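You operate a simulated robot arm through the tools that you are given. There is no shell and no other tool. Be economical: measure what you need, move in short steps, check, and stop when the job is done.

You are at the controls of a simulated robot arm. One attempt, no reset.

TASK
Clamp the grey trim plate, push orange clips into both towers and stick a felt pad on its teal spot.
Fine: clamp it first; spare clips and pads stay where they are.

Only the result counts: the job must be done as asked and must still hold three seconds after the hand-in. Knocking over, shifting, dropping, spilling or breaking anything else fails it.

THE ROBOT
A 7-joint arm with a two-finger parallel gripper, fixed in place. Base frame: the origin is at the foot of the arm, x ahead of it, y to its left, z up; the work surface is at about z = 870. Units: mm, degrees, N and s.
With the tool pointing down near the work surface it reaches from about 300 to 700 mm from the base axis. Its first joint turns from -66.0 to 66.0 degrees. Payload 1.57 kg.
Tool frame: the origin (TCP) lies between the finger pads and is the grasp point; the fingertips stand 30 mm ahead of it; z points along the fingers, y is the line along which they close. Largest opening 110 mm; finger width 24, thickness 12; the body of the gripper, 48 by 112 mm, starts 78 mm behind the TCP.
Orientation is told as [roll, pitch, yaw] about the base's x, y, z axes, in that order, counted from this pose: with the fingers straight down and closing along the base's y, the tool's x points along the base's -x, its y along +y and its z along -z.

THE INTERFACE
- The arm moves only by the tool send_rows. Its argument "deltas" is one flat list of numbers, 7 for each row, row after row: the opening, from 0 (shut) to 1 (fully open), then the shift along the tool's x, y, z in cm, then the turn, a rotation vector about the tool's x, y, z in degrees. In form: [fingers, tx, ty, tz, wx, wy, wz, fingers, tx, ty, tz, wx, wy, wz, ...]. A call has 1 to 20 rows; each row is the pose to reach, as a shift and turn from the pose commanded when the call began, along the tool's axes at that moment. Each row takes 0.2 s and may step no farther than 50 mm and 8.6 degrees from the row before; otherwise, or with a gripper value out of range, the whole call is refused. A pose out of reach is approached as far as the arm can. The call stops where the force on the tool passes 40 N (or 10 N more than at its start, if that is more) or the arm is blocked; 0.2 s more then pass. The fingers move at their own pace (about 108 mm/s each) and stop on an object; they squeeze with about 27 N. The grip force told is the motor's: it shows also when the fingers shut on nothing. Time passes only in rows, and 0.2 s behind the last, so rows that repeat a pose let the fingers close. The reply holds the time, the measured pose of the TCP, the force on the tool along the base axes, the opening and the grip force, in the units named above and with some noise.
- Cameras (640 x 400 px; columns grow to the right, rows downward): "scene" is fixed at [169, -393, 1415]; the picture's right is [0.75, -0.66, 0.00], its down [-0.32, -0.37, -0.87] and it looks along [0.57, 0.66, -0.49] (base axes); focal length 294 px, centre (320, 200). "wrist" rides on the gripper at [-36, 0, -80] in the tool frame; the picture's right is [0.00, -1.00, 0.00], its down [0.97, 0.00, -0.24] and it looks along [0.24, 0.00, 0.97] (tool axes); focal length 218 px, centre (320, 200).
- snapshot(camera): a new picture of that camera. The clock stands still meanwhile.
- probe_pixels(camera, pixels): there is no depth. For up to 12 entries [column, row, z] of the newest picture of that camera ("zoom" is the newest enlarged one), the place [x, y] in the base frame at which the ray of that pixel passes the height z, good to about 2 mm. The clock stands still meanwhile.
- enlarge(camera, box): a new picture of the part [left, top, right, bottom] of that camera's present view, enlarged. The clock stands still meanwhile.
- sign_off(): hands the job in; it is judged then, once.

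Work in short steps. Measure before you move; look again where a grasp or a placing could have gone wrong, and mend it. You have 80 turns and 34 pictures in all, those below and enlarged ones among them. Open the gripper and draw the arm clear of the work before you hand the job in, unless the task says otherwise; then end with one line.

The tools are called after "Emit:" as name(argument=value, ...) on one line, values as JSON. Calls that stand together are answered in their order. send_rows: Moves the arm, as the interface text tells. Its arguments: {"type":"object","properties":{"deltas":{"type":"array"}},"required":["deltas"]} The other tools are called the same way: snapshot (camera) takes a picture; probe_pixels (camera, pixels) gives the place at which the rays of pixels pass given heights; enlarge (camera, box) takes an enlarged picture of a part of a camera's view; sign_off () hands the job in.

At the start:

```text
time: 0.0
eef_pos: [356.6, 88.2, 1231.1]
ee_rot: [0.0, 0.1, -0.1]
wrist_force: [0.5, 0.7, 0.2]
grip_width: 109.9
gripper_force: 0.0
```

scene: 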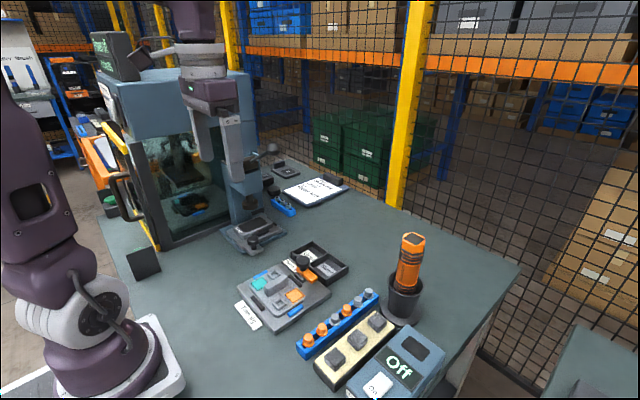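
wrist: 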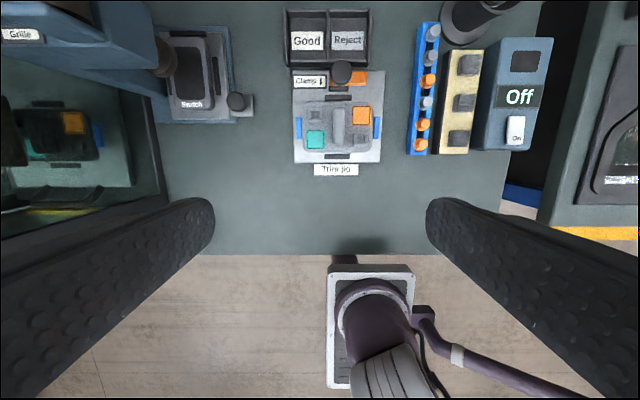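

The work fixture sits around scene pixel (285,295), with a clip rack at (340,320) and a pad block at (355,350). I'll enlarge both views to see the details.

Emit:
enlarge(camera="scene", box=[220, 220, 460, 400])

Emit:
enlarge(camera="wrist", box=[270, 0, 550, 180])

```text
2.22 times, centred on (340, 310) of scene
```

zoom: 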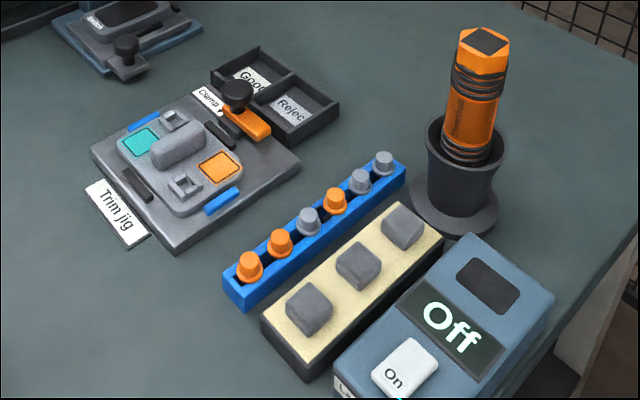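

```text
2.22 times, centred on (410, 90) of wrist
```

zoom: 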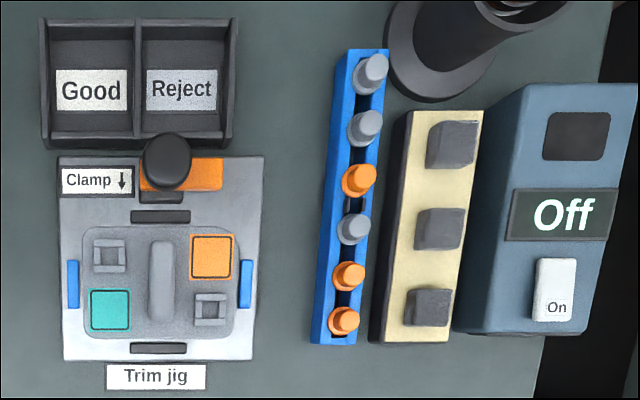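

The clamp is an orange part with a black knob at the far side of the jig, marked "Clamp ↓". I'll probe key points in the zoomed wrist picture.

Emit:
probe_pixels(camera="zoom", pixels=[[110, 255, 885], [210, 308, 885], [110, 310, 885], [160, 280, 890], [168, 160, 920], [180, 175, 885], [358, 182, 900], [348, 275, 900], [344, 320, 900], [430, 308, 910], [435, 228, 910], [60, 155, 870]])

```text
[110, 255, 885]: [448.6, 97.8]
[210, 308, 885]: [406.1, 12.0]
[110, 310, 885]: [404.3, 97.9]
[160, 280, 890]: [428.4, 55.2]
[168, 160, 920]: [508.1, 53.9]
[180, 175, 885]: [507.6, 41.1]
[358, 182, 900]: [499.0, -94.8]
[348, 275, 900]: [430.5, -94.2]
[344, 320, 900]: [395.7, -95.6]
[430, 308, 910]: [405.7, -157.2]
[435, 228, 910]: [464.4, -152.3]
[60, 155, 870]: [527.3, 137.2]
```

I'll lower the wrist above the jig for a closer look, keeping well above everything.

Emit:
send_rows(deltas=[1, -2, -0.7, 2.8, 0, 0, 0, 1, -4, -1.4, 5.6, 0, 0, 0, 1, -6, -2.1, 8.4, 0, 0, 0, 1, -8, -2.8, 11.2, 0, 0, 0, 1, -10, -3.5, 14, 0, 0, 0, 1, -12, -4.3, 17, 0, 0, 0])

Emit:
snapshot(camera="wrist")

Emit:
enlarge(camera="scene", box=[230, 230, 390, 340])

```text
time: 1.4
eef_pos: [478.7, 44.5, 1062.4]
ee_rot: [0.0, 0.0, 0.0]
wrist_force: [0.1, 0.1, -0.5]
grip_width: 109.9
gripper_force: 0.0
```

```text
29 pictures are left
```

wrist: 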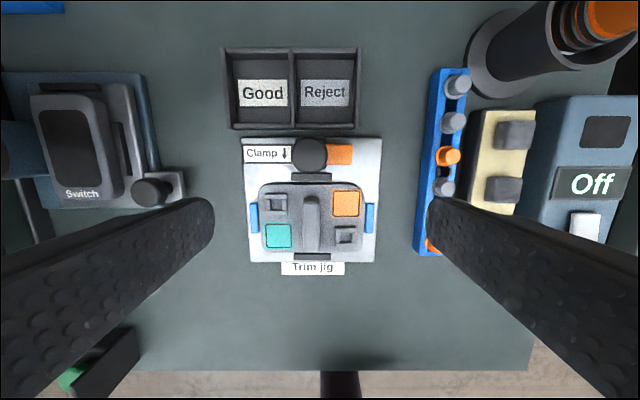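

```text
3.64 times, centred on (310, 285) of scene
```

zoom: 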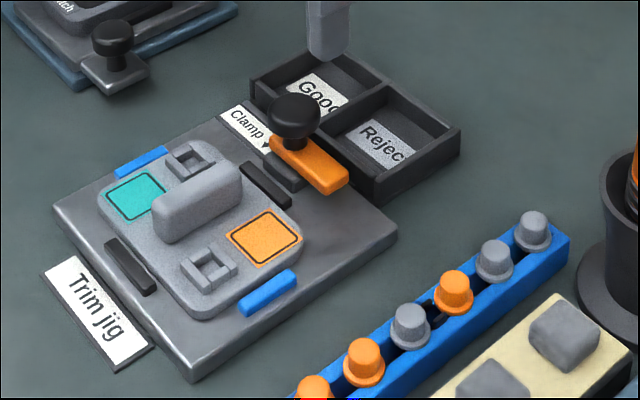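

The knob sits on the left end of an orange bar. I'll enlarge the wrist view of it to understand the clamp.

Emit:
enlarge(camera="wrist", box=[230, 125, 390, 280])

Emit:
enlarge(camera="scene", box=[280, 245, 340, 285])

```text
2.58 times, centred on (310, 202) of wrist
```

zoom: 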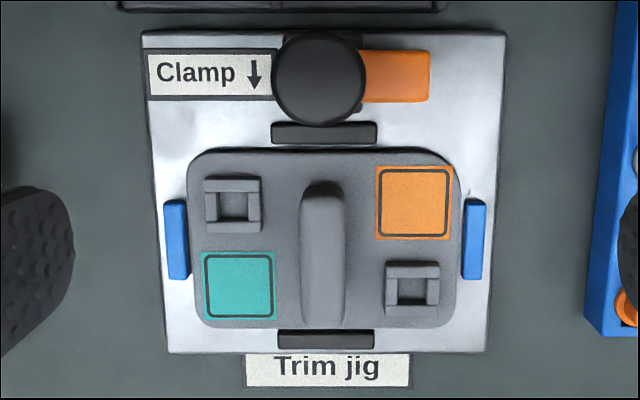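

```text
10.00 times, centred on (310, 265) of scene
```

zoom: 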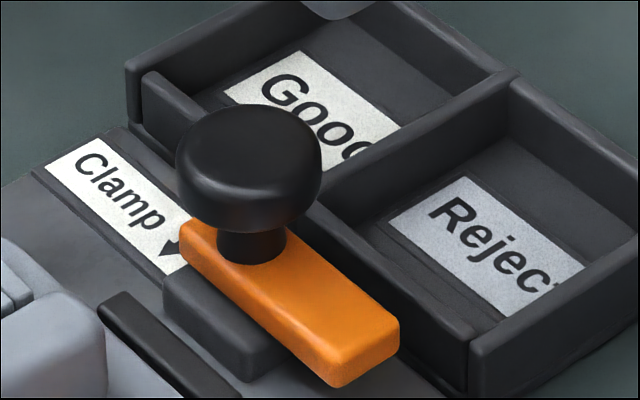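

The clamp bar sits on a block under the knob and centred on the plate's midline, so it most likely swings onto the plate. I'll triangulate knob, bar and plate heights from both views.

Emit:
probe_pixels(camera="zoom", pixels=[[250, 250, 890], [250, 250, 900], [250, 250, 910], [250, 160, 910], [250, 160, 920], [250, 160, 930], [400, 322, 890], [400, 322, 900], [335, 358, 890], [335, 358, 900], [181, 225, 890], [181, 225, 900]])

Emit:
probe_pixels(camera="wrist", pixels=[[310, 154.5, 910], [310, 154.5, 920], [310, 154.5, 930], [352, 145, 890], [352, 145, 900], [352, 164, 890], [352, 164, 900], [276, 202, 885], [346, 236, 885], [278, 236, 882], [450, 156, 905], [515, 190, 905]])

```text
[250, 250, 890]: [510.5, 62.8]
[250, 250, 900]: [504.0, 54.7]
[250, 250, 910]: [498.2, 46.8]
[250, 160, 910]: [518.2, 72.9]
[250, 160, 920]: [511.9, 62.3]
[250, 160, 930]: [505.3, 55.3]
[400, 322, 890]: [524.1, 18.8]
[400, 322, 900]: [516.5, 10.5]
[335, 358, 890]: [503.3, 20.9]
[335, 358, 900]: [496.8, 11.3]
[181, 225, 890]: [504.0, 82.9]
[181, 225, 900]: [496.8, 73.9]
```

```text
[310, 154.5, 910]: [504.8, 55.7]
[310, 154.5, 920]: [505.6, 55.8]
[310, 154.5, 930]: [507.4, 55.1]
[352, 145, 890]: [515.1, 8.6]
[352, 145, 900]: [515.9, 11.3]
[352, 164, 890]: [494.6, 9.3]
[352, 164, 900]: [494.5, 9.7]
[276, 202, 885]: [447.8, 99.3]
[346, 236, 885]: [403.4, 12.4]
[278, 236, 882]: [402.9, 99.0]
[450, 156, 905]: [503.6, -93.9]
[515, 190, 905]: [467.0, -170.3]
```

Knob axis is about (506, 55) at z≈929, and the bar top is at z≈900. I'll pre-turn the hand by -45° above the knob with fingers partly open.

Emit:
send_rows(deltas=[0.65, -0.5, 0.2, 1.2, 0, 0, -7.5, 0.65, -1, 0.4, 2.4, 0, 0, -15, 0.65, -1.5, 0.6, 3.6, 0, 0, -22.5, 0.65, -2, 0.8, 4.8, 0, 0, -30, 0.65, -2.4, 1.0, 6, 0, 0, -37.5, 0.65, -2.75, 1.1, 7.2, 0, 0, -45, 0.65, -2.75, 1.1, 7.2, 0, 0, -45])

Emit:
snapshot(camera="wrist")

```text
time: 3.0
eef_pos: [503.4, 55.9, 988.4]
ee_rot: [0.0, 0.0, 45.1]
wrist_force: [0.3, 0.2, -0.5]
grip_width: 71.4
gripper_force: 0.0
```

```text
25 pictures are left
```

wrist: 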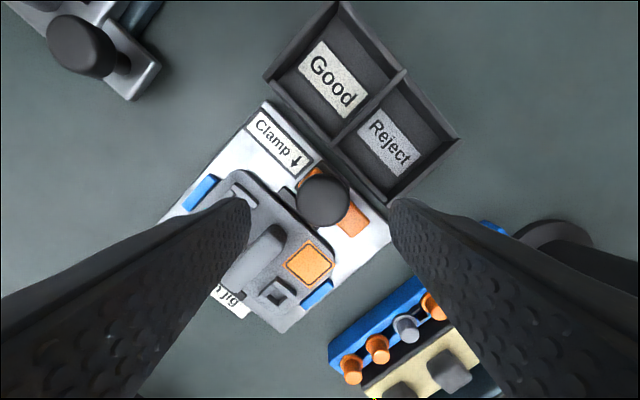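

Knob appears at pixel (323,201), between the fingers. I'll check its centre at z=930.

Emit:
probe_pixels(camera="wrist", pixels=[[323, 200, 935], [323, 200, 925], [330, 105, 870], [330, 105, 890]])

```text
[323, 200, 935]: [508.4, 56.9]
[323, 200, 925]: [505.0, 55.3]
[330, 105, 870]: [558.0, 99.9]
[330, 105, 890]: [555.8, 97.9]
```

I'll descend 53 mm around the knob, then close.

Emit:
send_rows(deltas=[0.65, -0.14, -0.14, 2, 0, 0, 0, 0.65, -0.14, -0.14, 4, 0, 0, 0, 0.65, -0.14, -0.14, 5.2, 0, 0, 0, 0.65, -0.14, -0.14, 5.2, 0, 0, 0, 0.2, -0.14, -0.14, 5.2, 0, 0, 0, 0.2, -0.14, -0.14, 5.2, 0, 0, 0, 0.2, -0.14, -0.14, 5.2, 0, 0, 0])

Emit:
enlarge(camera="scene", box=[250, 210, 370, 300])

```text
time: 4.6
eef_pos: [506.4, 56.3, 936.8]
ee_rot: [0.1, -0.1, 44.9]
wrist_force: [4.2, -4.4, -10.4]
grip_width: 34.4
gripper_force: 42.1
```

```text
4.44 times, centred on (310, 255) of scene
```

zoom: 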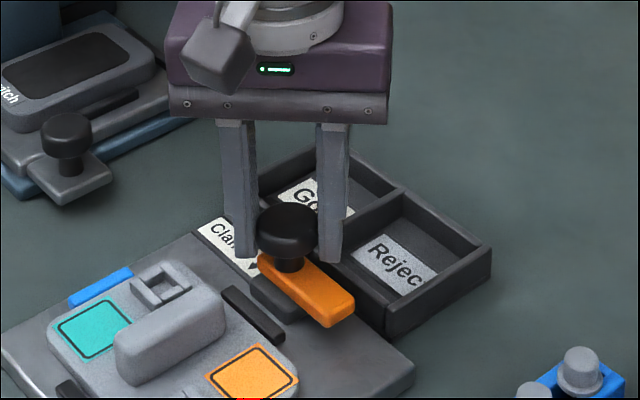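

The knob is gripped (34.4 mm). I'll try a first 24° twist in the sense that swings the bar over the plate and check the forces.

Emit:
send_rows(deltas=[0.2, 0, 0, 0, 0, 0, 6, 0.2, 0, 0, 0, 0, 0, 12, 0.2, 0, 0, 0, 0, 0, 18, 0.2, 0, 0, 0, 0, 0, 24, 0.2, 0, 0, 0, 0, 0, 24])

Emit:
enlarge(camera="scene", box=[250, 210, 370, 300])

```text
time: 5.5
eef_pos: [507.0, 56.0, 937.6]
ee_rot: [-0.1, -0.1, 25.7]
wrist_force: [5.5, -0.6, -11.3]
grip_width: 34.7
gripper_force: 41.9
stopped in row 4: the force on the tool passed its limit (the readings are from after the stop); the commanded pose is now the measured one
```

```text
4.44 times, centred on (310, 255) of scene
```

zoom: 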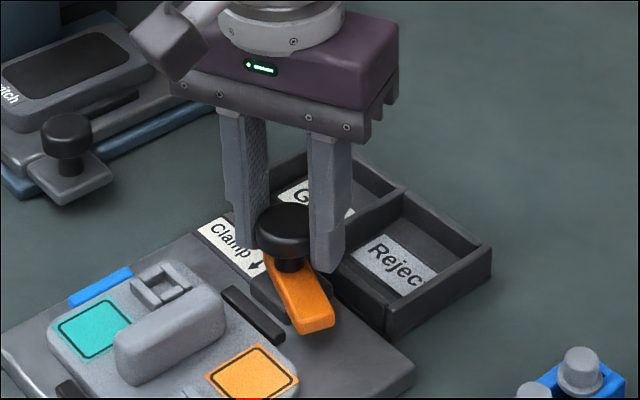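

The bar swings with the twist, confirming the mechanism. The force limit tripped, so I'll continue with gentler steps.

Emit:
send_rows(deltas=[0.2, 0, 0, 0, 0, 0, 3, 0.2, 0, 0, 0, 0, 0, 6, 0.2, 0, 0, 0, 0, 0, 9, 0.2, 0, 0, 0, 0, 0, 12, 0.2, 0, 0, 0, 0, 0, 15, 0.2, 0, 0, 0, 0, 0, 18, 0.2, 0, 0, 0, 0, 0, 21, 0.2, 0, 0, 0, 0, 0, 24, 0.2, 0, 0, 0, 0, 0, 27, 0.2, 0, 0, 0, 0, 0, 30])

```text
time: 7.7
eef_pos: [507.3, 55.9, 936.4]
ee_rot: [-0.2, -0.1, -4.5]
wrist_force: [19.3, -21.0, -20.9]
grip_width: 34.5
gripper_force: 41.9
```

Lateral force rose to about 28 N; I'll look at how far the bar has swung.

Emit:
enlarge(camera="scene", box=[250, 210, 370, 300])

```text
4.44 times, centred on (310, 255) of scene
```

zoom: 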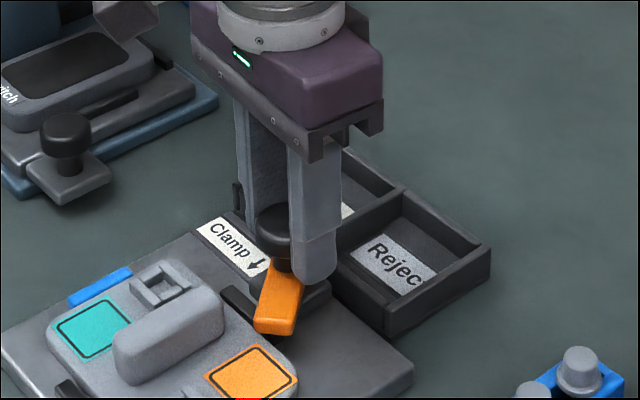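

Bar has turned about 50°. I'll release briefly to relieve stress, re-grip at the knob axis and continue.

Emit:
send_rows(deltas=[0.5, 0, 0, 0, 0, 0, 0, 0.5, 0, 0, 0, 0, 0, 0, 0.2, 0, 0, 0, 0, 0, 0, 0.2, 0, 0, 0, 0, 0, 0, 0.2, 0, 0, 0, 0, 0, 0])

Emit:
send_rows(deltas=[0.2, 0, 0, 0, 0, 0, 3, 0.2, 0, 0, 0, 0, 0, 6, 0.2, 0, 0, 0, 0, 0, 9, 0.2, 0, 0, 0, 0, 0, 12, 0.2, 0, 0, 0, 0, 0, 15, 0.2, 0, 0, 0, 0, 0, 18, 0.2, 0, 0, 0, 0, 0, 21, 0.2, 0, 0, 0, 0, 0, 24, 0.2, 0, 0, 0, 0, 0, 27, 0.2, 0, 0, 0, 0, 0, 30])

Emit:
enlarge(camera="scene", box=[250, 210, 370, 300])

```text
time: 8.9
eef_pos: [504.1, 54.5, 937.9]
ee_rot: [-0.1, -0.1, -4.5]
wrist_force: [-2.8, -16.5, 7.4]
grip_width: 34.5
gripper_force: 42.3
```

```text
time: 11.1
eef_pos: [505.5, 54.4, 937.4]
ee_rot: [-0.1, 0.0, -34.5]
wrist_force: [-7.6, -30.9, -8.5]
grip_width: 34.5
gripper_force: 41.7
```

```text
4.44 times, centred on (310, 255) of scene
```

zoom: 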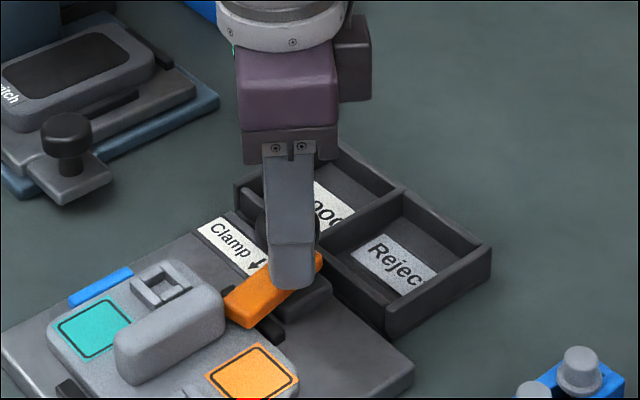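

About 80° done. Re-grip and turn the last 10–14° gently until the stop.

Emit:
send_rows(deltas=[0.5, 0, 0, 0, 0, 0, 0, 0.5, 0, 0, 0, 0, 0, 0, 0.2, 0, 0, 0, 0, 0, 0, 0.2, 0, 0, 0, 0, 0, 0, 0.2, 0, 0, 0, 0, 0, 0])

Emit:
send_rows(deltas=[0.2, 0, 0, 0, 0, 0, 3, 0.2, 0, 0, 0, 0, 0, 6, 0.2, 0, 0, 0, 0, 0, 9, 0.2, 0, 0, 0, 0, 0, 12, 0.2, 0, 0, 0, 0, 0, 14, 0.2, 0, 0, 0, 0, 0, 14])

Emit:
send_rows(deltas=[0.6, 0, 0, 0, 0, 0, 0, 0.6, 0, 0, 0, 0, 0, 0, 0.6, 0, 0, -4, 0, 0, 0, 0.6, 0, 0, -8, 0, 0, 6, 0.6, 0, 0, -12, 0, 0, 6])

Emit:
snapshot(camera="wrist")

```text
time: 12.3
eef_pos: [505.5, 53.9, 937.9]
ee_rot: [0.0, 0.0, -34.3]
wrist_force: [-9.8, -10.2, 7.1]
grip_width: 34.7
gripper_force: 41.3
```

```text
time: 13.7
eef_pos: [505.7, 53.6, 938.2]
ee_rot: [0.0, -0.1, -48.4]
wrist_force: [-18.5, -20.9, 14.8]
grip_width: 34.8
gripper_force: 42.3
```

```text
time: 14.9
eef_pos: [505.7, 55.3, 1057.3]
ee_rot: [0.0, -0.2, -54.3]
wrist_force: [-0.7, -0.1, 0.9]
grip_width: 66.0
gripper_force: 0.0
```

```text
20 pictures are left
```

wrist: 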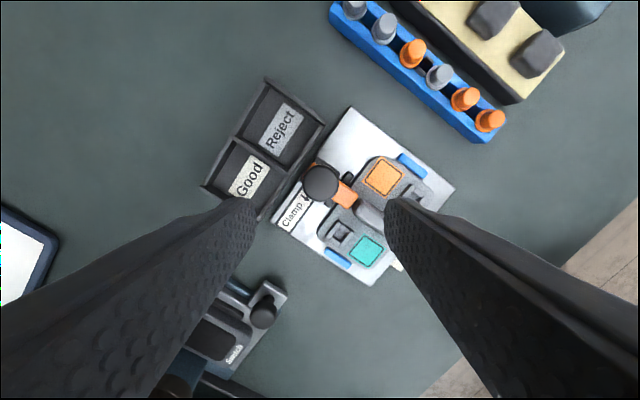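

The bar now points onto the plate. I'll enlarge to verify its final angle.

Emit:
enlarge(camera="wrist", box=[260, 100, 460, 290])

```text
2.11 times, centred on (360, 195) of wrist
```

zoom: 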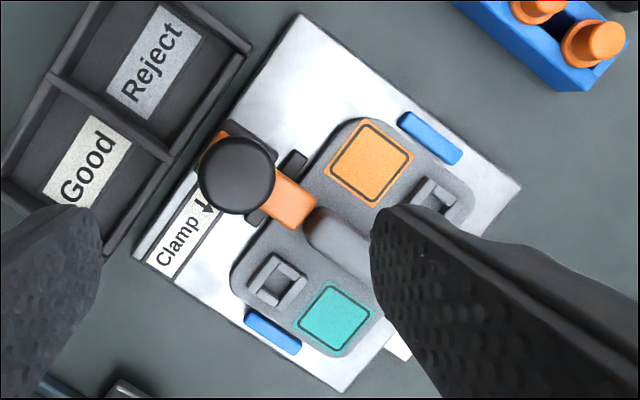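

I'll probe bar corners at z=900 to quantify the angle, plus the plate points.

Emit:
probe_pixels(camera="zoom", pixels=[[317, 203, 900], [291, 229, 900], [278, 172, 900], [252, 200, 900], [210, 143, 900], [237, 175, 930], [275, 281, 888], [334, 316, 882], [370, 162, 882]])

```text
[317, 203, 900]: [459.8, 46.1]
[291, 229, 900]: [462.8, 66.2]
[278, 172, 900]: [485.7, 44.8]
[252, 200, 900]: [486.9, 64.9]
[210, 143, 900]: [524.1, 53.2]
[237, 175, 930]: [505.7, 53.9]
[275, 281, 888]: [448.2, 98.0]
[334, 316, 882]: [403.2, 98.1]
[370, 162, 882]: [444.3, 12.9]
```

The bar end is at (461,56), aligned with the pivot within 2°, so the clamp is closed over the plate. Now I'll turn the hand back to yaw 0 and move above the clip rack for a close look.

Emit:
send_rows(deltas=[0.6, -1.37, -2.01, 0.8, 0, 0, -7.76, 0.6, -2.75, -4.01, 1.6, 0, 0, -15.5, 0.6, -4.12, -6.02, 2.4, 0, 0, -23.27, 0.6, -5.49, -8.03, 3.2, 0, 0, -31.03, 0.6, -6.86, -10.04, 4, 0, 0, -38.8, 0.6, -8.24, -12.04, 4.8, 0, 0, -46.5, 0.6, -9.61, -14.05, 5.7, 0, 0, -54.3, 0.6, -9.61, -14.05, 5.7, 0, 0, -54.3])

Emit:
snapshot(camera="wrist")

Emit:
enlarge(camera="scene", box=[290, 280, 390, 390])

```text
time: 16.7
eef_pos: [446.0, -104.9, 1001.4]
ee_rot: [0.0, -0.1, 0.0]
wrist_force: [-0.7, -0.3, 0.4]
grip_width: 66.2
gripper_force: 0.1
```

```text
18 pictures are left
```

wrist: 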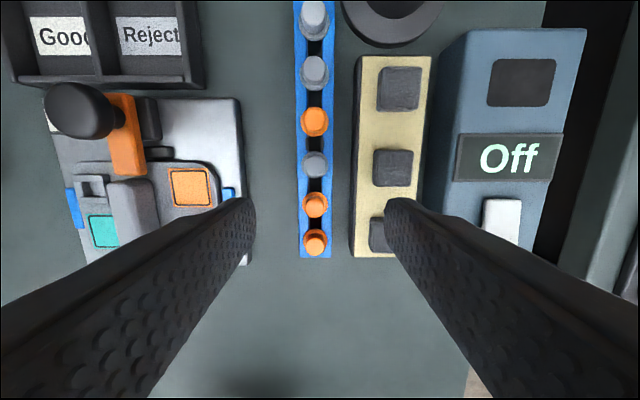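

```text
3.64 times, centred on (340, 335) of scene
```

zoom: 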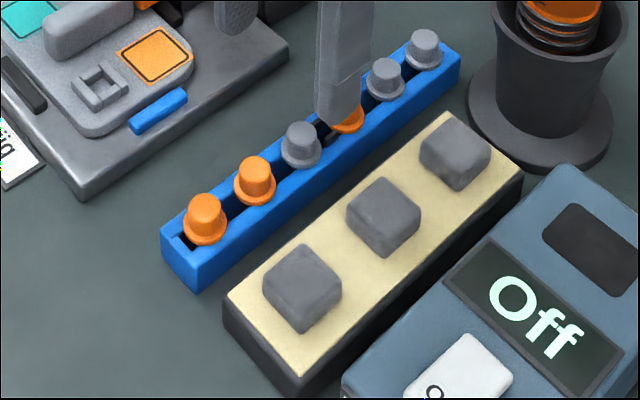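

I'll triangulate the clip heads, rack top, and pad tops with both views.

Emit:
probe_pixels(camera="zoom", pixels=[[206, 203, 905], [206, 203, 915], [206, 203, 925], [206, 233, 895], [206, 233, 905], [256, 166, 905], [256, 166, 915], [194, 292, 870], [302, 270, 905], [302, 270, 915], [302, 270, 925]])

Emit:
probe_pixels(camera="wrist", pixels=[[315, 239, 905], [315, 239, 915], [316, 203, 905], [316, 203, 915], [316, 256, 890], [316, 256, 900], [300, 256, 895], [333, 256, 895], [353, 256, 895], [396, 256, 895], [393, 167, 915], [391, 235, 915]])

```text
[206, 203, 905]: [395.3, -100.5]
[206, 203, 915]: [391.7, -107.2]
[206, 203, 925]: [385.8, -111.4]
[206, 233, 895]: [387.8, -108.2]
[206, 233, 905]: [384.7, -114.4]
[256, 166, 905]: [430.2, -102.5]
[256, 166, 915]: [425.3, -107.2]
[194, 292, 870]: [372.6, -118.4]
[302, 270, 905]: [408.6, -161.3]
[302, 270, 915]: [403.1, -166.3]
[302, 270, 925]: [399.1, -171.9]
```

```text
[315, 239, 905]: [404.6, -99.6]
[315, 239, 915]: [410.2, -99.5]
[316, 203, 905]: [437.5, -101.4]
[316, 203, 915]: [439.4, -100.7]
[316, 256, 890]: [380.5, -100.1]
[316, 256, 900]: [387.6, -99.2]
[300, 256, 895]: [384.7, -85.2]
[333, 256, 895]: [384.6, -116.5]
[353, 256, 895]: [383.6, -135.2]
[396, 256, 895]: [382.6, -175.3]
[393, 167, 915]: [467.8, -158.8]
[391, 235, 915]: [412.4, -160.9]
```

Near orange clip: axis ≈ (400,-99), head top z≈899. I'll move above it with 36 mm opening and check alignment.

Emit:
send_rows(deltas=[0.33, 1.5, 0.2, 1.7, 0, 0, 0, 0.33, 3, 0.4, 3.4, 0, 0, 0, 0.33, 4.6, 0.64, 5.1, 0, 0, 0, 0.33, 4.6, 0.64, 5.1, 0, 0, 0])

Emit:
snapshot(camera="wrist")

```text
time: 17.7
eef_pos: [401.5, -99.4, 949.5]
ee_rot: [0.0, -0.2, -0.1]
wrist_force: [0.4, -0.2, 0.5]
grip_width: 36.4
gripper_force: 0.1
```

```text
16 pictures are left
```

wrist: 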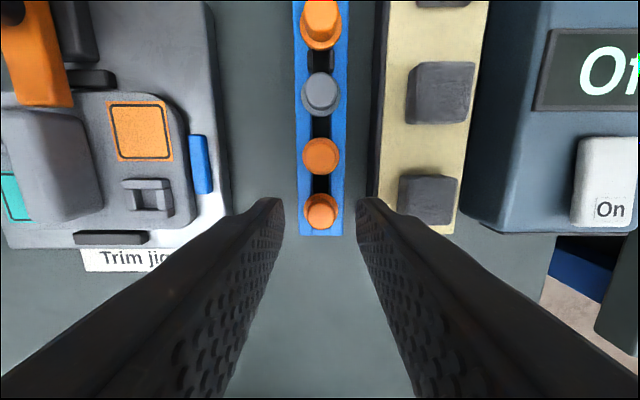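

Clip head is at (321,213), second at (321,155), tower at (148,198). I'll probe them.

Emit:
probe_pixels(camera="wrist", pixels=[[321, 215, 899], [321, 205, 885], [321, 155, 899], [321, 158, 885], [148, 200, 893], [148, 200, 888], [148, 213, 881], [429, 198, 905], [318, 235, 885], [301, 235, 885], [344, 235, 885]])

```text
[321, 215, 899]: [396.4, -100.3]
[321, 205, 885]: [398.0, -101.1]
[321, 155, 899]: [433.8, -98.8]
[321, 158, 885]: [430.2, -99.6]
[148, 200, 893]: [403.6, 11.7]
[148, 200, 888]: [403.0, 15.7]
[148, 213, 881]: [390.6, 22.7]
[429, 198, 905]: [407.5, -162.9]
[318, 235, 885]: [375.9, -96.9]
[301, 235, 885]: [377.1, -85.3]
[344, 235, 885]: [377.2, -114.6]
```

Clip axis ≈ (397.5,-100). Descend so the fingertips reach z≈889 beside the head.

Emit:
send_rows(deltas=[0.33, 0.4, -0.05, 1, 0, 0, 0, 0.33, 0.4, -0.05, 2, 0, 0, 0, 0.33, 0.4, -0.05, 3.0, 0, 0, 0, 0.33, 0.4, -0.05, 3.0, 0, 0, 0])

Emit:
enlarge(camera="scene", box=[280, 280, 380, 370])

```text
time: 18.7
eef_pos: [397.0, -99.4, 919.4]
ee_rot: [0.0, -0.1, 0.0]
wrist_force: [-0.9, -0.4, -0.7]
grip_width: 36.3
gripper_force: 0.1
```

```text
4.44 times, centred on (330, 325) of scene
```

zoom: 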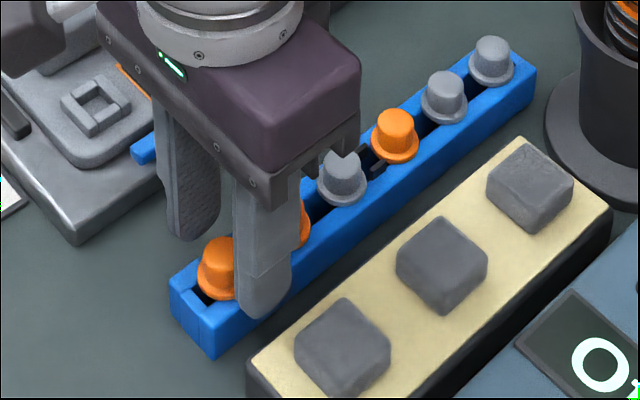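

The fingers straddle the near clip head. Close and lift 60 mm.

Emit:
send_rows(deltas=[0.0, 0, 0, 0, 0, 0, 0, 0.0, 0, 0, 0, 0, 0, 0, 0.0, 0, 0, 0, 0, 0, 0, 0, 0, 0, -1, 0, 0, 0, 0, 0, 0, -2, 0, 0, 0, 0, 0, 0, -4, 0, 0, 0, 0, 0, 0, -6, 0, 0, 0])

Emit:
snapshot(camera="wrist")

```text
time: 20.3
eef_pos: [398.1, -98.5, 979.6]
ee_rot: [0.0, -0.1, -0.2]
wrist_force: [0.9, 0.4, 0.1]
grip_width: 6.7
gripper_force: 26.0
```

```text
14 pictures are left
```

wrist: 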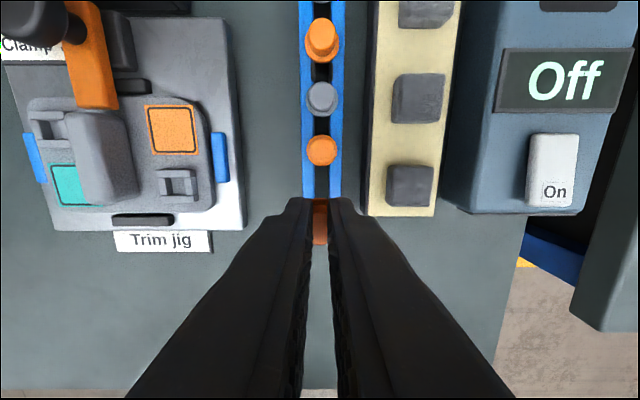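

Grip width is only 6.7 mm, although orange is between the fingers at (320,220). I need a side look.

Emit:
enlarge(camera="scene", box=[280, 240, 360, 360])

Emit:
enlarge(camera="wrist", box=[270, 120, 370, 260])

```text
3.33 times, centred on (320, 300) of scene
```

zoom: 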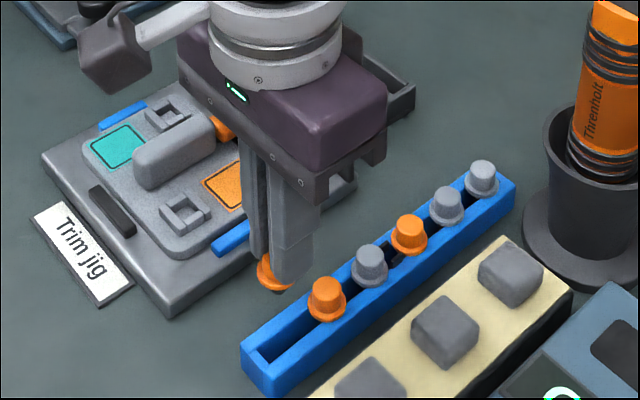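

```text
2.86 times, centred on (320, 190) of wrist
```

zoom: 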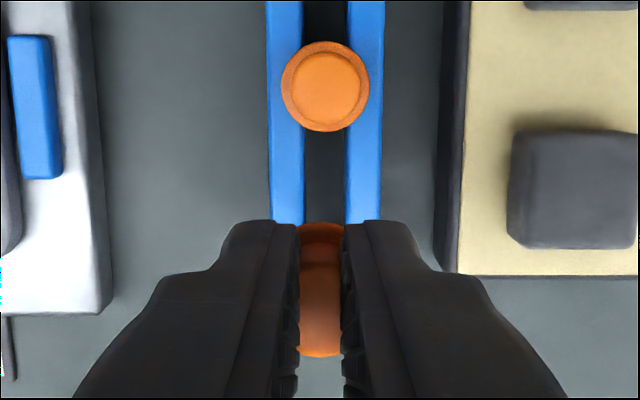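

The clip is held, flange just below the fingertips. I'll probe its edges to find the offset from the TCP, and tower positions from this view too.

Emit:
probe_pixels(camera="zoom", pixels=[[320, 224, 945], [320, 224, 948], [320, 245, 959], [320, 357, 959], [320, 357, 962], [325, 85, 899], [325, 40, 885], [325, 132, 885]])

Emit:
snapshot(camera="wrist")

```text
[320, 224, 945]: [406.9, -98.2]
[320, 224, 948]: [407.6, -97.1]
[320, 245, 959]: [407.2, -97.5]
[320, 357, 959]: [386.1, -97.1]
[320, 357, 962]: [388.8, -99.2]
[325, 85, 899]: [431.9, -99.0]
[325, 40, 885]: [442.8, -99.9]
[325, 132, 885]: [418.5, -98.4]
```

```text
11 pictures are left
```

wrist: 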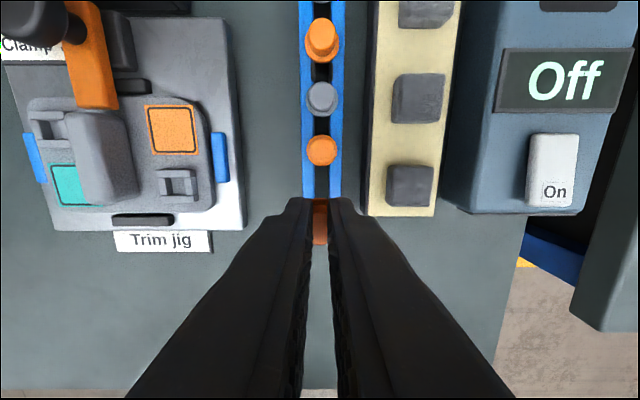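

The clip is centred on the TCP within 1 mm. Move above the near tower at ≈(404,12), staying at z≈980, and look.

Emit:
send_rows(deltas=[0, -0.1, 2.2, 0, 0, 0, 0, 0, -0.2, 4.4, 0, 0, 0, 0, 0, -0.3, 6.6, 0, 0, 0, 0, 0, -0.45, 8.8, 0, 0, 0, 0, 0, -0.6, 11.05, 0, 0, 0, 0, 0, -0.6, 11.05, 0, 0, 0, 0])

Emit:
enlarge(camera="wrist", box=[210, 90, 390, 250])

```text
time: 21.7
eef_pos: [403.0, 14.3, 978.6]
ee_rot: [0.0, -0.1, -0.1]
wrist_force: [0.3, -0.5, -0.9]
grip_width: 6.8
gripper_force: 26.7
```

```text
2.50 times, centred on (300, 170) of wrist
```

zoom: 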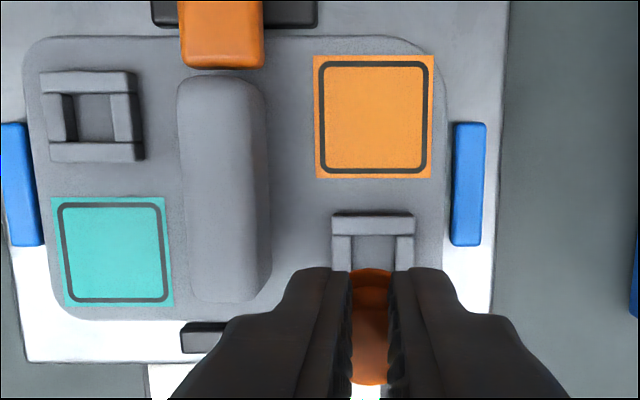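

I'll probe tower features here: near tower centre col ≈373, far-side bar row ≈212–232; other tower hole centre (96,116).

Emit:
probe_pixels(camera="zoom", pixels=[[331, 212, 893], [414, 212, 893], [331, 212, 888], [414, 212, 888], [373, 234, 893], [96, 116, 893], [96, 116, 888], [96, 116, 898], [112, 252, 881], [374, 117, 881], [42, 72, 893], [135, 72, 893]])

```text
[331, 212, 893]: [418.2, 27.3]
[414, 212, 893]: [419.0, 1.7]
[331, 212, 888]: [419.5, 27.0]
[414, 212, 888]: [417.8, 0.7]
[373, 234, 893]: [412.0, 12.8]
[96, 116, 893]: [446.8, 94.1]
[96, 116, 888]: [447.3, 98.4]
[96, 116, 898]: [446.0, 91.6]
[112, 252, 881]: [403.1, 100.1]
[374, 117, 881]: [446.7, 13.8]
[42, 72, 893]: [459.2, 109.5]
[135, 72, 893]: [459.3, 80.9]
```

The tower centre sits ≈1.7 mm ahead and 0.8 mm right of the TCP, and the clip sits about 2 mm behind the TCP. I'll shift accordingly, descend to z≈948 and check from both cameras.

Emit:
send_rows(deltas=[0, -0.33, -0.08, 1, 0, 0, 0, 0, -0.33, -0.08, 2, 0, 0, 0, 0, -0.33, -0.08, 3, 0, 0, 0, 0, -0.33, -0.08, 3, 0, 0, 0])

Emit:
enlarge(camera="scene", box=[255, 260, 335, 330])

Emit:
enlarge(camera="wrist", box=[250, 140, 390, 260])

```text
time: 22.7
eef_pos: [408.2, 11.4, 948.9]
ee_rot: [0.0, -0.1, 0.0]
wrist_force: [0.2, 0.0, -0.6]
grip_width: 6.8
gripper_force: 26.1
```

```text
5.71 times, centred on (295, 295) of scene
```

zoom: 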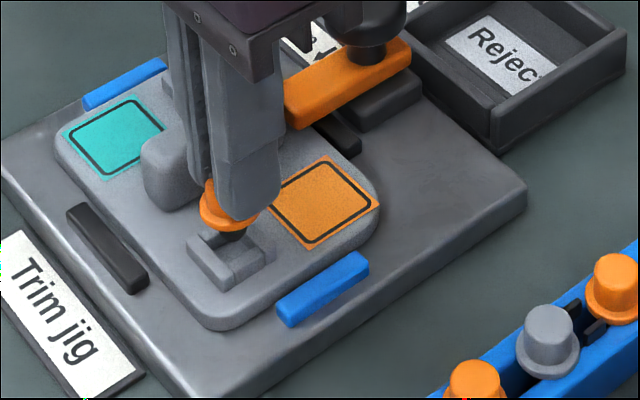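

```text
3.33 times, centred on (320, 200) of wrist
```

zoom: 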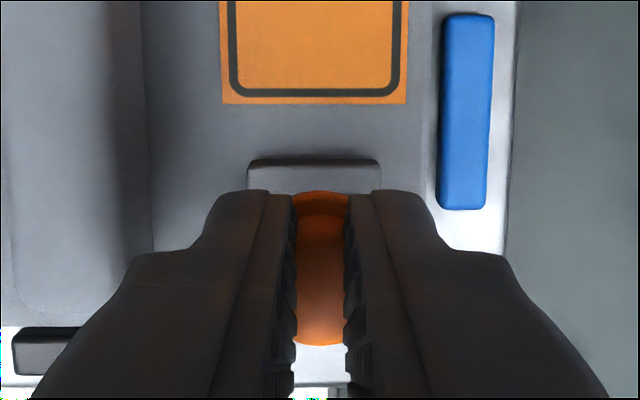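

Clip stem is right above the tower opening; wrist view shows the tower ≈1 mm to the left (col 314 vs 320). Correct by 1 mm and press down in small steps.

Emit:
send_rows(deltas=[0, 0, 0.1, 0.4, 0, 0, 0, 0, 0, 0.1, 0.8, 0, 0, 0, 0, 0, 0.1, 1.1, 0, 0, 0, 0, 0, 0.1, 1.4, 0, 0, 0, 0, 0, 0.1, 1.6, 0, 0, 0, 0, 0, 0.1, 1.8, 0, 0, 0, 0, 0, 0.1, 2.0, 0, 0, 0, 0, 0, 0.1, 2.2, 0, 0, 0, 0, 0, 0.1, 2.4, 0, 0, 0, 0, 0, 0.1, 2.6, 0, 0, 0])

```text
time: 24.7
eef_pos: [407.2, 12.7, 926.7]
ee_rot: [0.0, -0.3, -0.1]
wrist_force: [-4.5, 2.3, 22.1]
grip_width: 13.8
gripper_force: 26.9
stopped in row 9: the force on the tool passed its limit (the readings are from after the stop); the commanded pose is now the measured one
```

Force limit reached at z≈926.7; the fingers opened to 13.8 mm. I'll look at how the clip sits.

Emit:
enlarge(camera="scene", box=[255, 260, 335, 330])

```text
5.71 times, centred on (295, 295) of scene
```

zoom: 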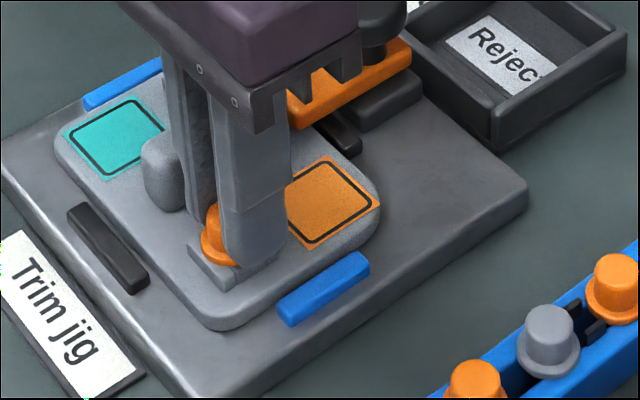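

The flange appears to sit on the tower. I'll release, rise, then press the head from above with closed fingers to make sure it's fully home.

Emit:
send_rows(deltas=[0.33, 0, 0, 0, 0, 0, 0, 0.33, 0, 0, 0, 0, 0, 0, 0.33, 0, 0, -1.5, 0, 0, 0, 0.33, 0, 0, -3.0, 0, 0, 0, 0, 0.25, 0, -3.0, 0, 0, 0, 0, 0.25, 0, -3.0, 0, 0, 0, 0, 0.25, 0, -3.0, 0, 0, 0])

Emit:
send_rows(deltas=[0, 0, 0, 0.5, 0, 0, 0, 0, 0, 0, 1.0, 0, 0, 0, 0, 0, 0, 1.3, 0, 0, 0, 0, 0, 0, 1.5, 0, 0, 0, 0, 0, 0, 1.7, 0, 0, 0, 0, 0, 0, 1.9, 0, 0, 0, 0, 0, 0, 2.1, 0, 0, 0, 0, 0, 0, 2.3, 0, 0, 0, 0, 0, 0, 2.5, 0, 0, 0, 0, 0, 0, 2.7, 0, 0, 0])

```text
time: 26.3
eef_pos: [406.4, 13.5, 956.9]
ee_rot: [0.1, -0.1, -0.1]
wrist_force: [-0.3, -0.2, 0.4]
grip_width: 0.0
gripper_force: 21.2
```

```text
time: 27.7
eef_pos: [405.9, 12.6, 939.1]
ee_rot: [0.1, -0.4, -0.1]
wrist_force: [-5.7, 0.0, 23.6]
grip_width: 0.0
gripper_force: 21.8
stopped in row 6: the force on the tool passed its limit (the readings are from after the stop); the commanded pose is now the measured one
```

Head top is at z≈909. I'll rise, move to the second orange clip at ≈(431,-99), and check the tower from the scene camera.

Emit:
send_rows(deltas=[0, 0, 0, -2, 0, 0, 0, 0.33, 0, 0, -4.5, 0, 0, 0, 0.33, -0.5, -2.2, -4.5, 0, 0, 0, 0.33, -1, -4.4, -4.5, 0, 0, 0, 0.33, -1.5, -6.6, -4.5, 0, 0, 0, 0.33, -2, -8.8, -4.5, 0, 0, 0, 0.33, -2.5, -11.16, -3, 0, 0, 0, 0.33, -2.5, -11.16, -1.1, 0, 0, 0, 0.33, -2.5, -11.16, -1.1, 0, 0, 0])

Emit:
enlarge(camera="scene", box=[250, 255, 360, 345])

Emit:
snapshot(camera="wrist")

```text
time: 29.7
eef_pos: [431.4, -98.9, 951.0]
ee_rot: [-0.1, -0.4, -0.1]
wrist_force: [0.6, -0.1, -0.2]
grip_width: 36.4
gripper_force: 0.0
```

```text
4.44 times, centred on (305, 300) of scene
```

zoom: 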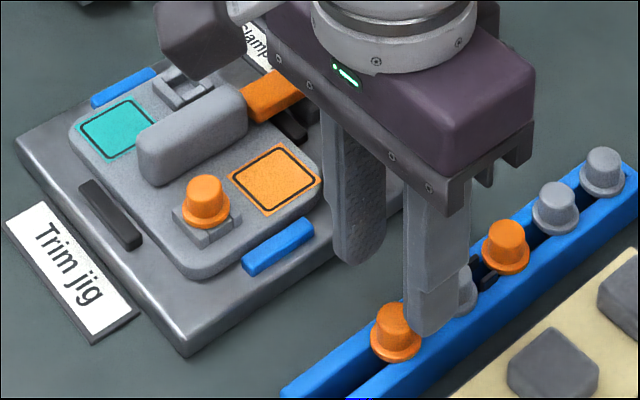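

```text
5 pictures are left
```

wrist: 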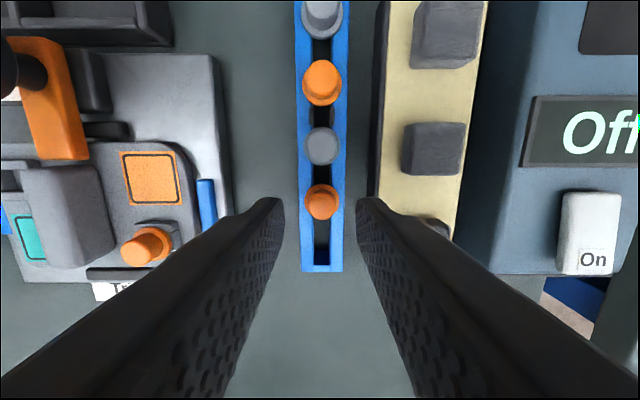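

Clip 1 sits flat on its tower. I'll probe clip 2 at (321,203) and the middle pad.

Emit:
probe_pixels(camera="wrist", pixels=[[321, 206, 899], [321, 199, 885], [436, 148, 905], [406, 124, 905], [466, 124, 905], [463, 174, 905], [403, 174, 905], [377, 174, 885], [459, 210, 885]])

```text
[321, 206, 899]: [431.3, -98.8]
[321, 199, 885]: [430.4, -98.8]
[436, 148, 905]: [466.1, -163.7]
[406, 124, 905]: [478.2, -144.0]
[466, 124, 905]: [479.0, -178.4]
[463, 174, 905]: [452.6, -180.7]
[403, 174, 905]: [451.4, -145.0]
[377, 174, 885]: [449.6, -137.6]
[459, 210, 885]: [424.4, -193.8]
```

Clip 2 is at (431,-99), right under the TCP. Same recipe: descend to z≈919, grip, lift 60 mm.

Emit:
send_rows(deltas=[0.33, 0.1, 0, 1, 0, 0, 0, 0.33, 0.1, 0, 2, 0, 0, 0, 0.33, 0.1, 0, 3.15, 0, 0, 0, 0.33, 0.1, 0, 3.15, 0, 0, 0, 0, 0.1, 0, 3.15, 0, 0, 0, 0, 0.1, 0, 3.15, 0, 0, 0, 0, 0.1, 0, 3.15, 0, 0, 0, 0, 0.1, 0, 2.15, 0, 0, 0, 0, 0.1, 0, 0, 0, 0, 0, 0, 0.1, 0, -2.8, 0, 0, 0, 0, 0.1, 0, -2.8, 0, 0, 0])

```text
time: 32.1
eef_pos: [426.8, -99.3, 977.8]
ee_rot: [0.0, -0.4, -0.1]
wrist_force: [-0.6, -1.1, -0.4]
grip_width: 6.7
gripper_force: 27.1
```

Clip 2 gripped (6.7 mm, same as before). Move at z≈978 over to the other tower ≈(448,98).

Emit:
send_rows(deltas=[0, -0.3, 3.3, 0, 0, 0, 0, 0, -0.6, 6.6, 0, 0, 0, 0, 0, -1, 9.9, 0, 0, 0, 0, 0, -1.3, 13.2, 0, 0, 0, 0, 0, -1.6, 16.5, 0, 0, 0, 0, 0, -2.0, 19.7, 0, 0, 0, 0, 0, -2.0, 19.7, 1.5, 0, 0, 0, 0, -2.0, 19.7, 2.5, 0, 0, 0, 0, -2.0, 19.7, 2.5, 0, 0, 0])

Emit:
enlarge(camera="wrist", box=[250, 140, 390, 260])

```text
time: 34.1
eef_pos: [450.5, 98.4, 953.2]
ee_rot: [-0.1, -0.4, -0.1]
wrist_force: [0.7, 0.0, -0.4]
grip_width: 6.9
gripper_force: 26.4
```

```text
3.33 times, centred on (320, 200) of wrist
```

zoom: 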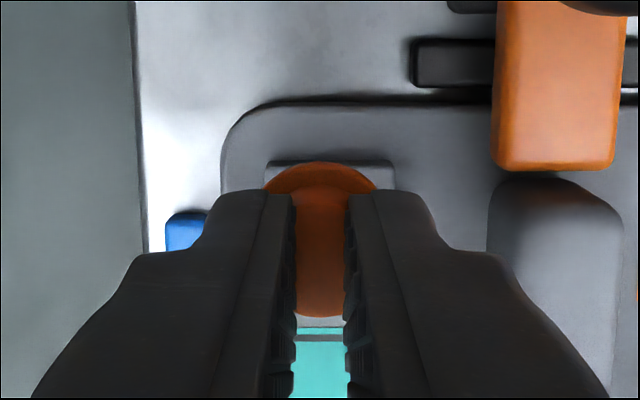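

Tower centre is at col 330 vs clip 320 (≈1.9 mm right), and the clip is ≈5 mm too far ahead. I'll shift, then press down.

Emit:
send_rows(deltas=[0, 0.25, -0.1, 0, 0, 0, 0, 0, 0.5, -0.19, 0, 0, 0, 0, 0, 0.5, -0.19, 0, 0, 0, 0, 0, 0.5, -0.19, 0.4, 0, 0, 0, 0, 0.5, -0.19, 0.8, 0, 0, 0, 0, 0.5, -0.19, 1.2, 0, 0, 0, 0, 0.5, -0.19, 1.5, 0, 0, 0, 0, 0.5, -0.19, 1.8, 0, 0, 0, 0, 0.5, -0.19, 2.0, 0, 0, 0, 0, 0.5, -0.19, 2.2, 0, 0, 0, 0, 0.5, -0.19, 2.4, 0, 0, 0, 0, 0.5, -0.19, 2.6, 0, 0, 0, 0, 0.5, -0.19, 2.8, 0, 0, 0, 0, 0.5, -0.19, 3.0, 0, 0, 0])

```text
time: 37.0
eef_pos: [444.2, 96.2, 927.1]
ee_rot: [0.1, -0.6, 0.0]
wrist_force: [-6.9, 1.6, 18.2]
grip_width: 13.8
gripper_force: 27.0
stopped in row 14: the force on the tool passed its limit (the readings are from after the stop); the commanded pose is now the measured one
```

Same signature as clip 1 (z 927, 13.8 mm). Release, rise and press the head with closed fingers.

Emit:
send_rows(deltas=[0.28, 0, 0, 0, 0, 0, 0, 0.28, 0, 0, 0, 0, 0, 0, 0.28, 0, 0, -1.5, 0, 0, 0, 0.28, 0, 0, -3.0, 0, 0, 0, 0, -0.1, 0, -3.0, 0, 0, 0, 0, -0.1, 0, -3.0, 0, 0, 0, 0, -0.1, 0, -3.0, 0, 0, 0])

Emit:
send_rows(deltas=[0, 0, 0, 0.5, 0, 0, 0, 0, 0, 0, 1.0, 0, 0, 0, 0, 0, 0, 1.3, 0, 0, 0, 0, 0, 0, 1.5, 0, 0, 0, 0, 0, 0, 1.7, 0, 0, 0, 0, 0, 0, 1.9, 0, 0, 0, 0, 0, 0, 2.1, 0, 0, 0, 0, 0, 0, 2.3, 0, 0, 0, 0, 0, 0, 2.5, 0, 0, 0])

```text
time: 38.5
eef_pos: [445.5, 96.1, 955.3]
ee_rot: [0.1, -0.5, -0.1]
wrist_force: [0.5, 0.2, -0.5]
grip_width: 0.1
gripper_force: 21.6
```

```text
time: 40.0
eef_pos: [447.7, 96.6, 939.5]
ee_rot: [0.2, -0.7, -0.1]
wrist_force: [-7.0, -2.0, 24.5]
grip_width: 0.0
gripper_force: 21.2
stopped in row 7: the force on the tool passed its limit (the readings are from after the stop); the commanded pose is now the measured one
```

Head top at z≈909.5, same as clip 1. Next, the felt pad: I'll turn to yaw +90 (fingers closing along x, since the Off box crowds the pad block in y) and move over the near pad ≈(408,-162).

Emit:
send_rows(deltas=[0, 0, 0, -2.5, 0, 0, 0, 0, 0, 0, -5, 0, 0, 0, 0.2, 0.4, -2.4, -5, 0, 0, -8.2, 0.42, 0.7, -4.7, -5, 0, 0, -16.4, 0.42, 1.1, -7.1, -5, 0, 0, -24.5, 0.42, 1.5, -9.4, -5, 0, 0, -32.7, 0.42, 1.8, -11.8, -5, 0, 0, -40.9, 0.42, 2.2, -14.1, -5, 0, 0, -49.1, 0.42, 2.6, -16.5, -5, 0, 0, -57.3, 0.42, 2.9, -18.8, -5, 0, 0, -65.5, 0.42, 3.3, -21.2, -5, 0, 0, -73.6, 0.42, 3.7, -23.5, -5, 0, 0, -81.8, 0.42, 4.0, -25.9, -5, 0, 0, -90, 0.42, 4.0, -25.9, -3, 0, 0, -90, 0.42, 4.0, -25.9, -3, 0, 0, -90])

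Emit:
snapshot(camera="wrist")

```text
time: 43.2
eef_pos: [406.8, -162.4, 968.0]
ee_rot: [-0.6, -0.1, 90.0]
wrist_force: [-0.3, 0.1, -0.1]
grip_width: 46.3
gripper_force: 0.1
```

```text
3 pictures are left
```

wrist: 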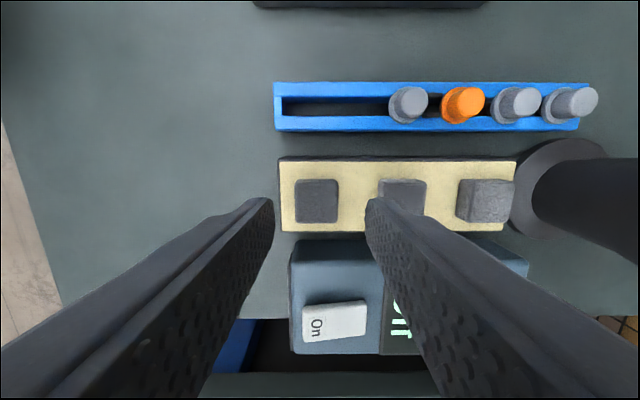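

Near pad occupies cols 294–338, rows 179–223. Probe its corners and the next pad's edge.

Emit:
probe_pixels(camera="wrist", pixels=[[295, 180, 905], [337, 180, 905], [338, 223, 905], [295, 223, 905], [380, 200, 905], [316, 201, 905], [280, 232, 892], [280, 160, 892]])

```text
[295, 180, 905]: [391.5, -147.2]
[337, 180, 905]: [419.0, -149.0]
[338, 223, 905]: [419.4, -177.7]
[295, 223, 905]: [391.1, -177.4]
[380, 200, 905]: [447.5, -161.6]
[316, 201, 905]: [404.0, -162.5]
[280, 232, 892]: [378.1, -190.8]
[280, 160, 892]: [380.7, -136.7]
```

Pad centre (405,-163), ~28 mm square. Descend to z≈925, grip, and lift slowly.

Emit:
send_rows(deltas=[0.39, 0.04, 0.16, 1, 0, 0, 0, 0.39, 0.04, 0.16, 2, 0, 0, 0, 0.39, 0.04, 0.16, 3, 0, 0, 0, 0.39, 0.04, 0.16, 3.8, 0, 0, 0, 0.39, 0.04, 0.16, 4.2, 0, 0, 0, 0.39, 0.04, 0.16, 4.2, 0, 0, 0, 0.1, 0.04, 0.16, 4.2, 0, 0, 0, 0.1, 0.04, 0.16, 4.2, 0, 0, 0, 0.1, 0.04, 0.16, 4.2, 0, 0, 0])

```text
time: 45.2
eef_pos: [405.5, -163.6, 925.9]
ee_rot: [-0.5, -0.2, 89.9]
wrist_force: [-12.3, 0.6, 1.2]
grip_width: 27.4
gripper_force: 27.3
```

Gripped at 27.4 mm. Lift in small steps.

Emit:
send_rows(deltas=[0.1, 0, 0, -0.3, 0, 0, 0, 0.1, 0, 0, -0.8, 0, 0, 0, 0.1, 0, 0, -2, 0, 0, 0, 0.1, 0, 0, -3.5, 0, 0, 0, 0.1, 0, 0, -5.5, 0, 0, 0, 0.1, 0, 0, -5.5, 0, 0, 0])

```text
time: 46.6
eef_pos: [406.5, -163.7, 981.3]
ee_rot: [-0.7, -0.2, 90.0]
wrist_force: [0.1, 0.4, 0.4]
grip_width: 27.4
gripper_force: 26.6
```

Pad lifted. Carry it to above the teal spot ≈(403,98.6) at yaw 90 and look.

Emit:
send_rows(deltas=[0.1, -3.3, 0.05, 0, 0, 0, 0, 0.1, -6.6, 0.1, 0, 0, 0, 0, 0.1, -9.9, 0.1, 0, 0, 0, 0, 0.1, -13.2, 0.15, 0, 0, 0, 0, 0.1, -16.5, 0.2, 0, 0, 0, 0, 0.1, -19.8, 0.2, 0, 0, 0, 0, 0.1, -23, 0.25, 0, 0, 0, 0, 0.1, -26.2, 0.25, 0, 0, 0, 0, 0.1, -26.2, 0.25, 1.5, 0, 0, 0, 0.1, -26.2, 0.25, 3, 0, 0, 0, 0.1, -26.2, 0.25, 3, 0, 0, 0])

Emit:
enlarge(camera="wrist", box=[220, 120, 420, 260])

```text
time: 49.0
eef_pos: [404.0, 99.2, 952.7]
ee_rot: [-0.7, -0.2, 89.9]
wrist_force: [-0.2, 0.7, 0.0]
grip_width: 27.2
gripper_force: 27.3
```

```text
2.86 times, centred on (320, 190) of wrist
```

zoom: 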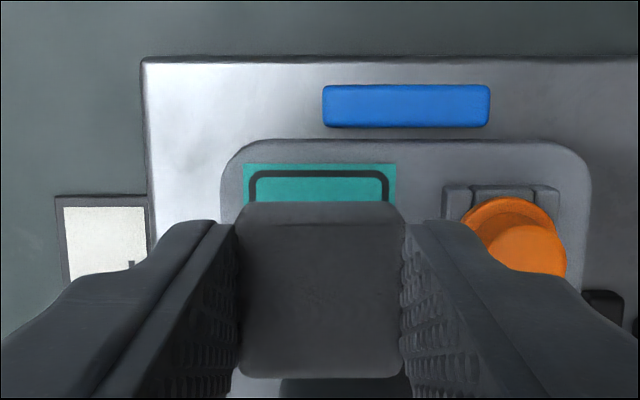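

Pad and teal spot share column ≈320; in y the spot centre is ≈2 mm toward -y. Shift 2 mm and press down until the force stops it.

Emit:
send_rows(deltas=[0.1, 0.2, 0, 1, 0, 0, 0, 0.1, 0.2, 0, 2, 0, 0, 0, 0.1, 0.2, 0, 2.6, 0, 0, 0, 0.1, 0.2, 0, 3.0, 0, 0, 0, 0.1, 0.2, 0, 3.3, 0, 0, 0, 0.1, 0.2, 0, 3.6, 0, 0, 0, 0.1, 0.2, 0, 3.9, 0, 0, 0, 0.1, 0.2, 0, 4.2, 0, 0, 0, 0.1, 0.2, 0, 4.5, 0, 0, 0, 0.1, 0.2, 0, 4.8, 0, 0, 0])

```text
time: 50.1
eef_pos: [404.2, 98.3, 923.3]
ee_rot: [-1.0, -0.3, 90.0]
wrist_force: [-7.1, 7.1, 18.9]
grip_width: 27.3
gripper_force: 26.7
stopped in row 5: the force on the tool passed its limit (the readings are from after the stop); the commanded pose is now the measured one
```

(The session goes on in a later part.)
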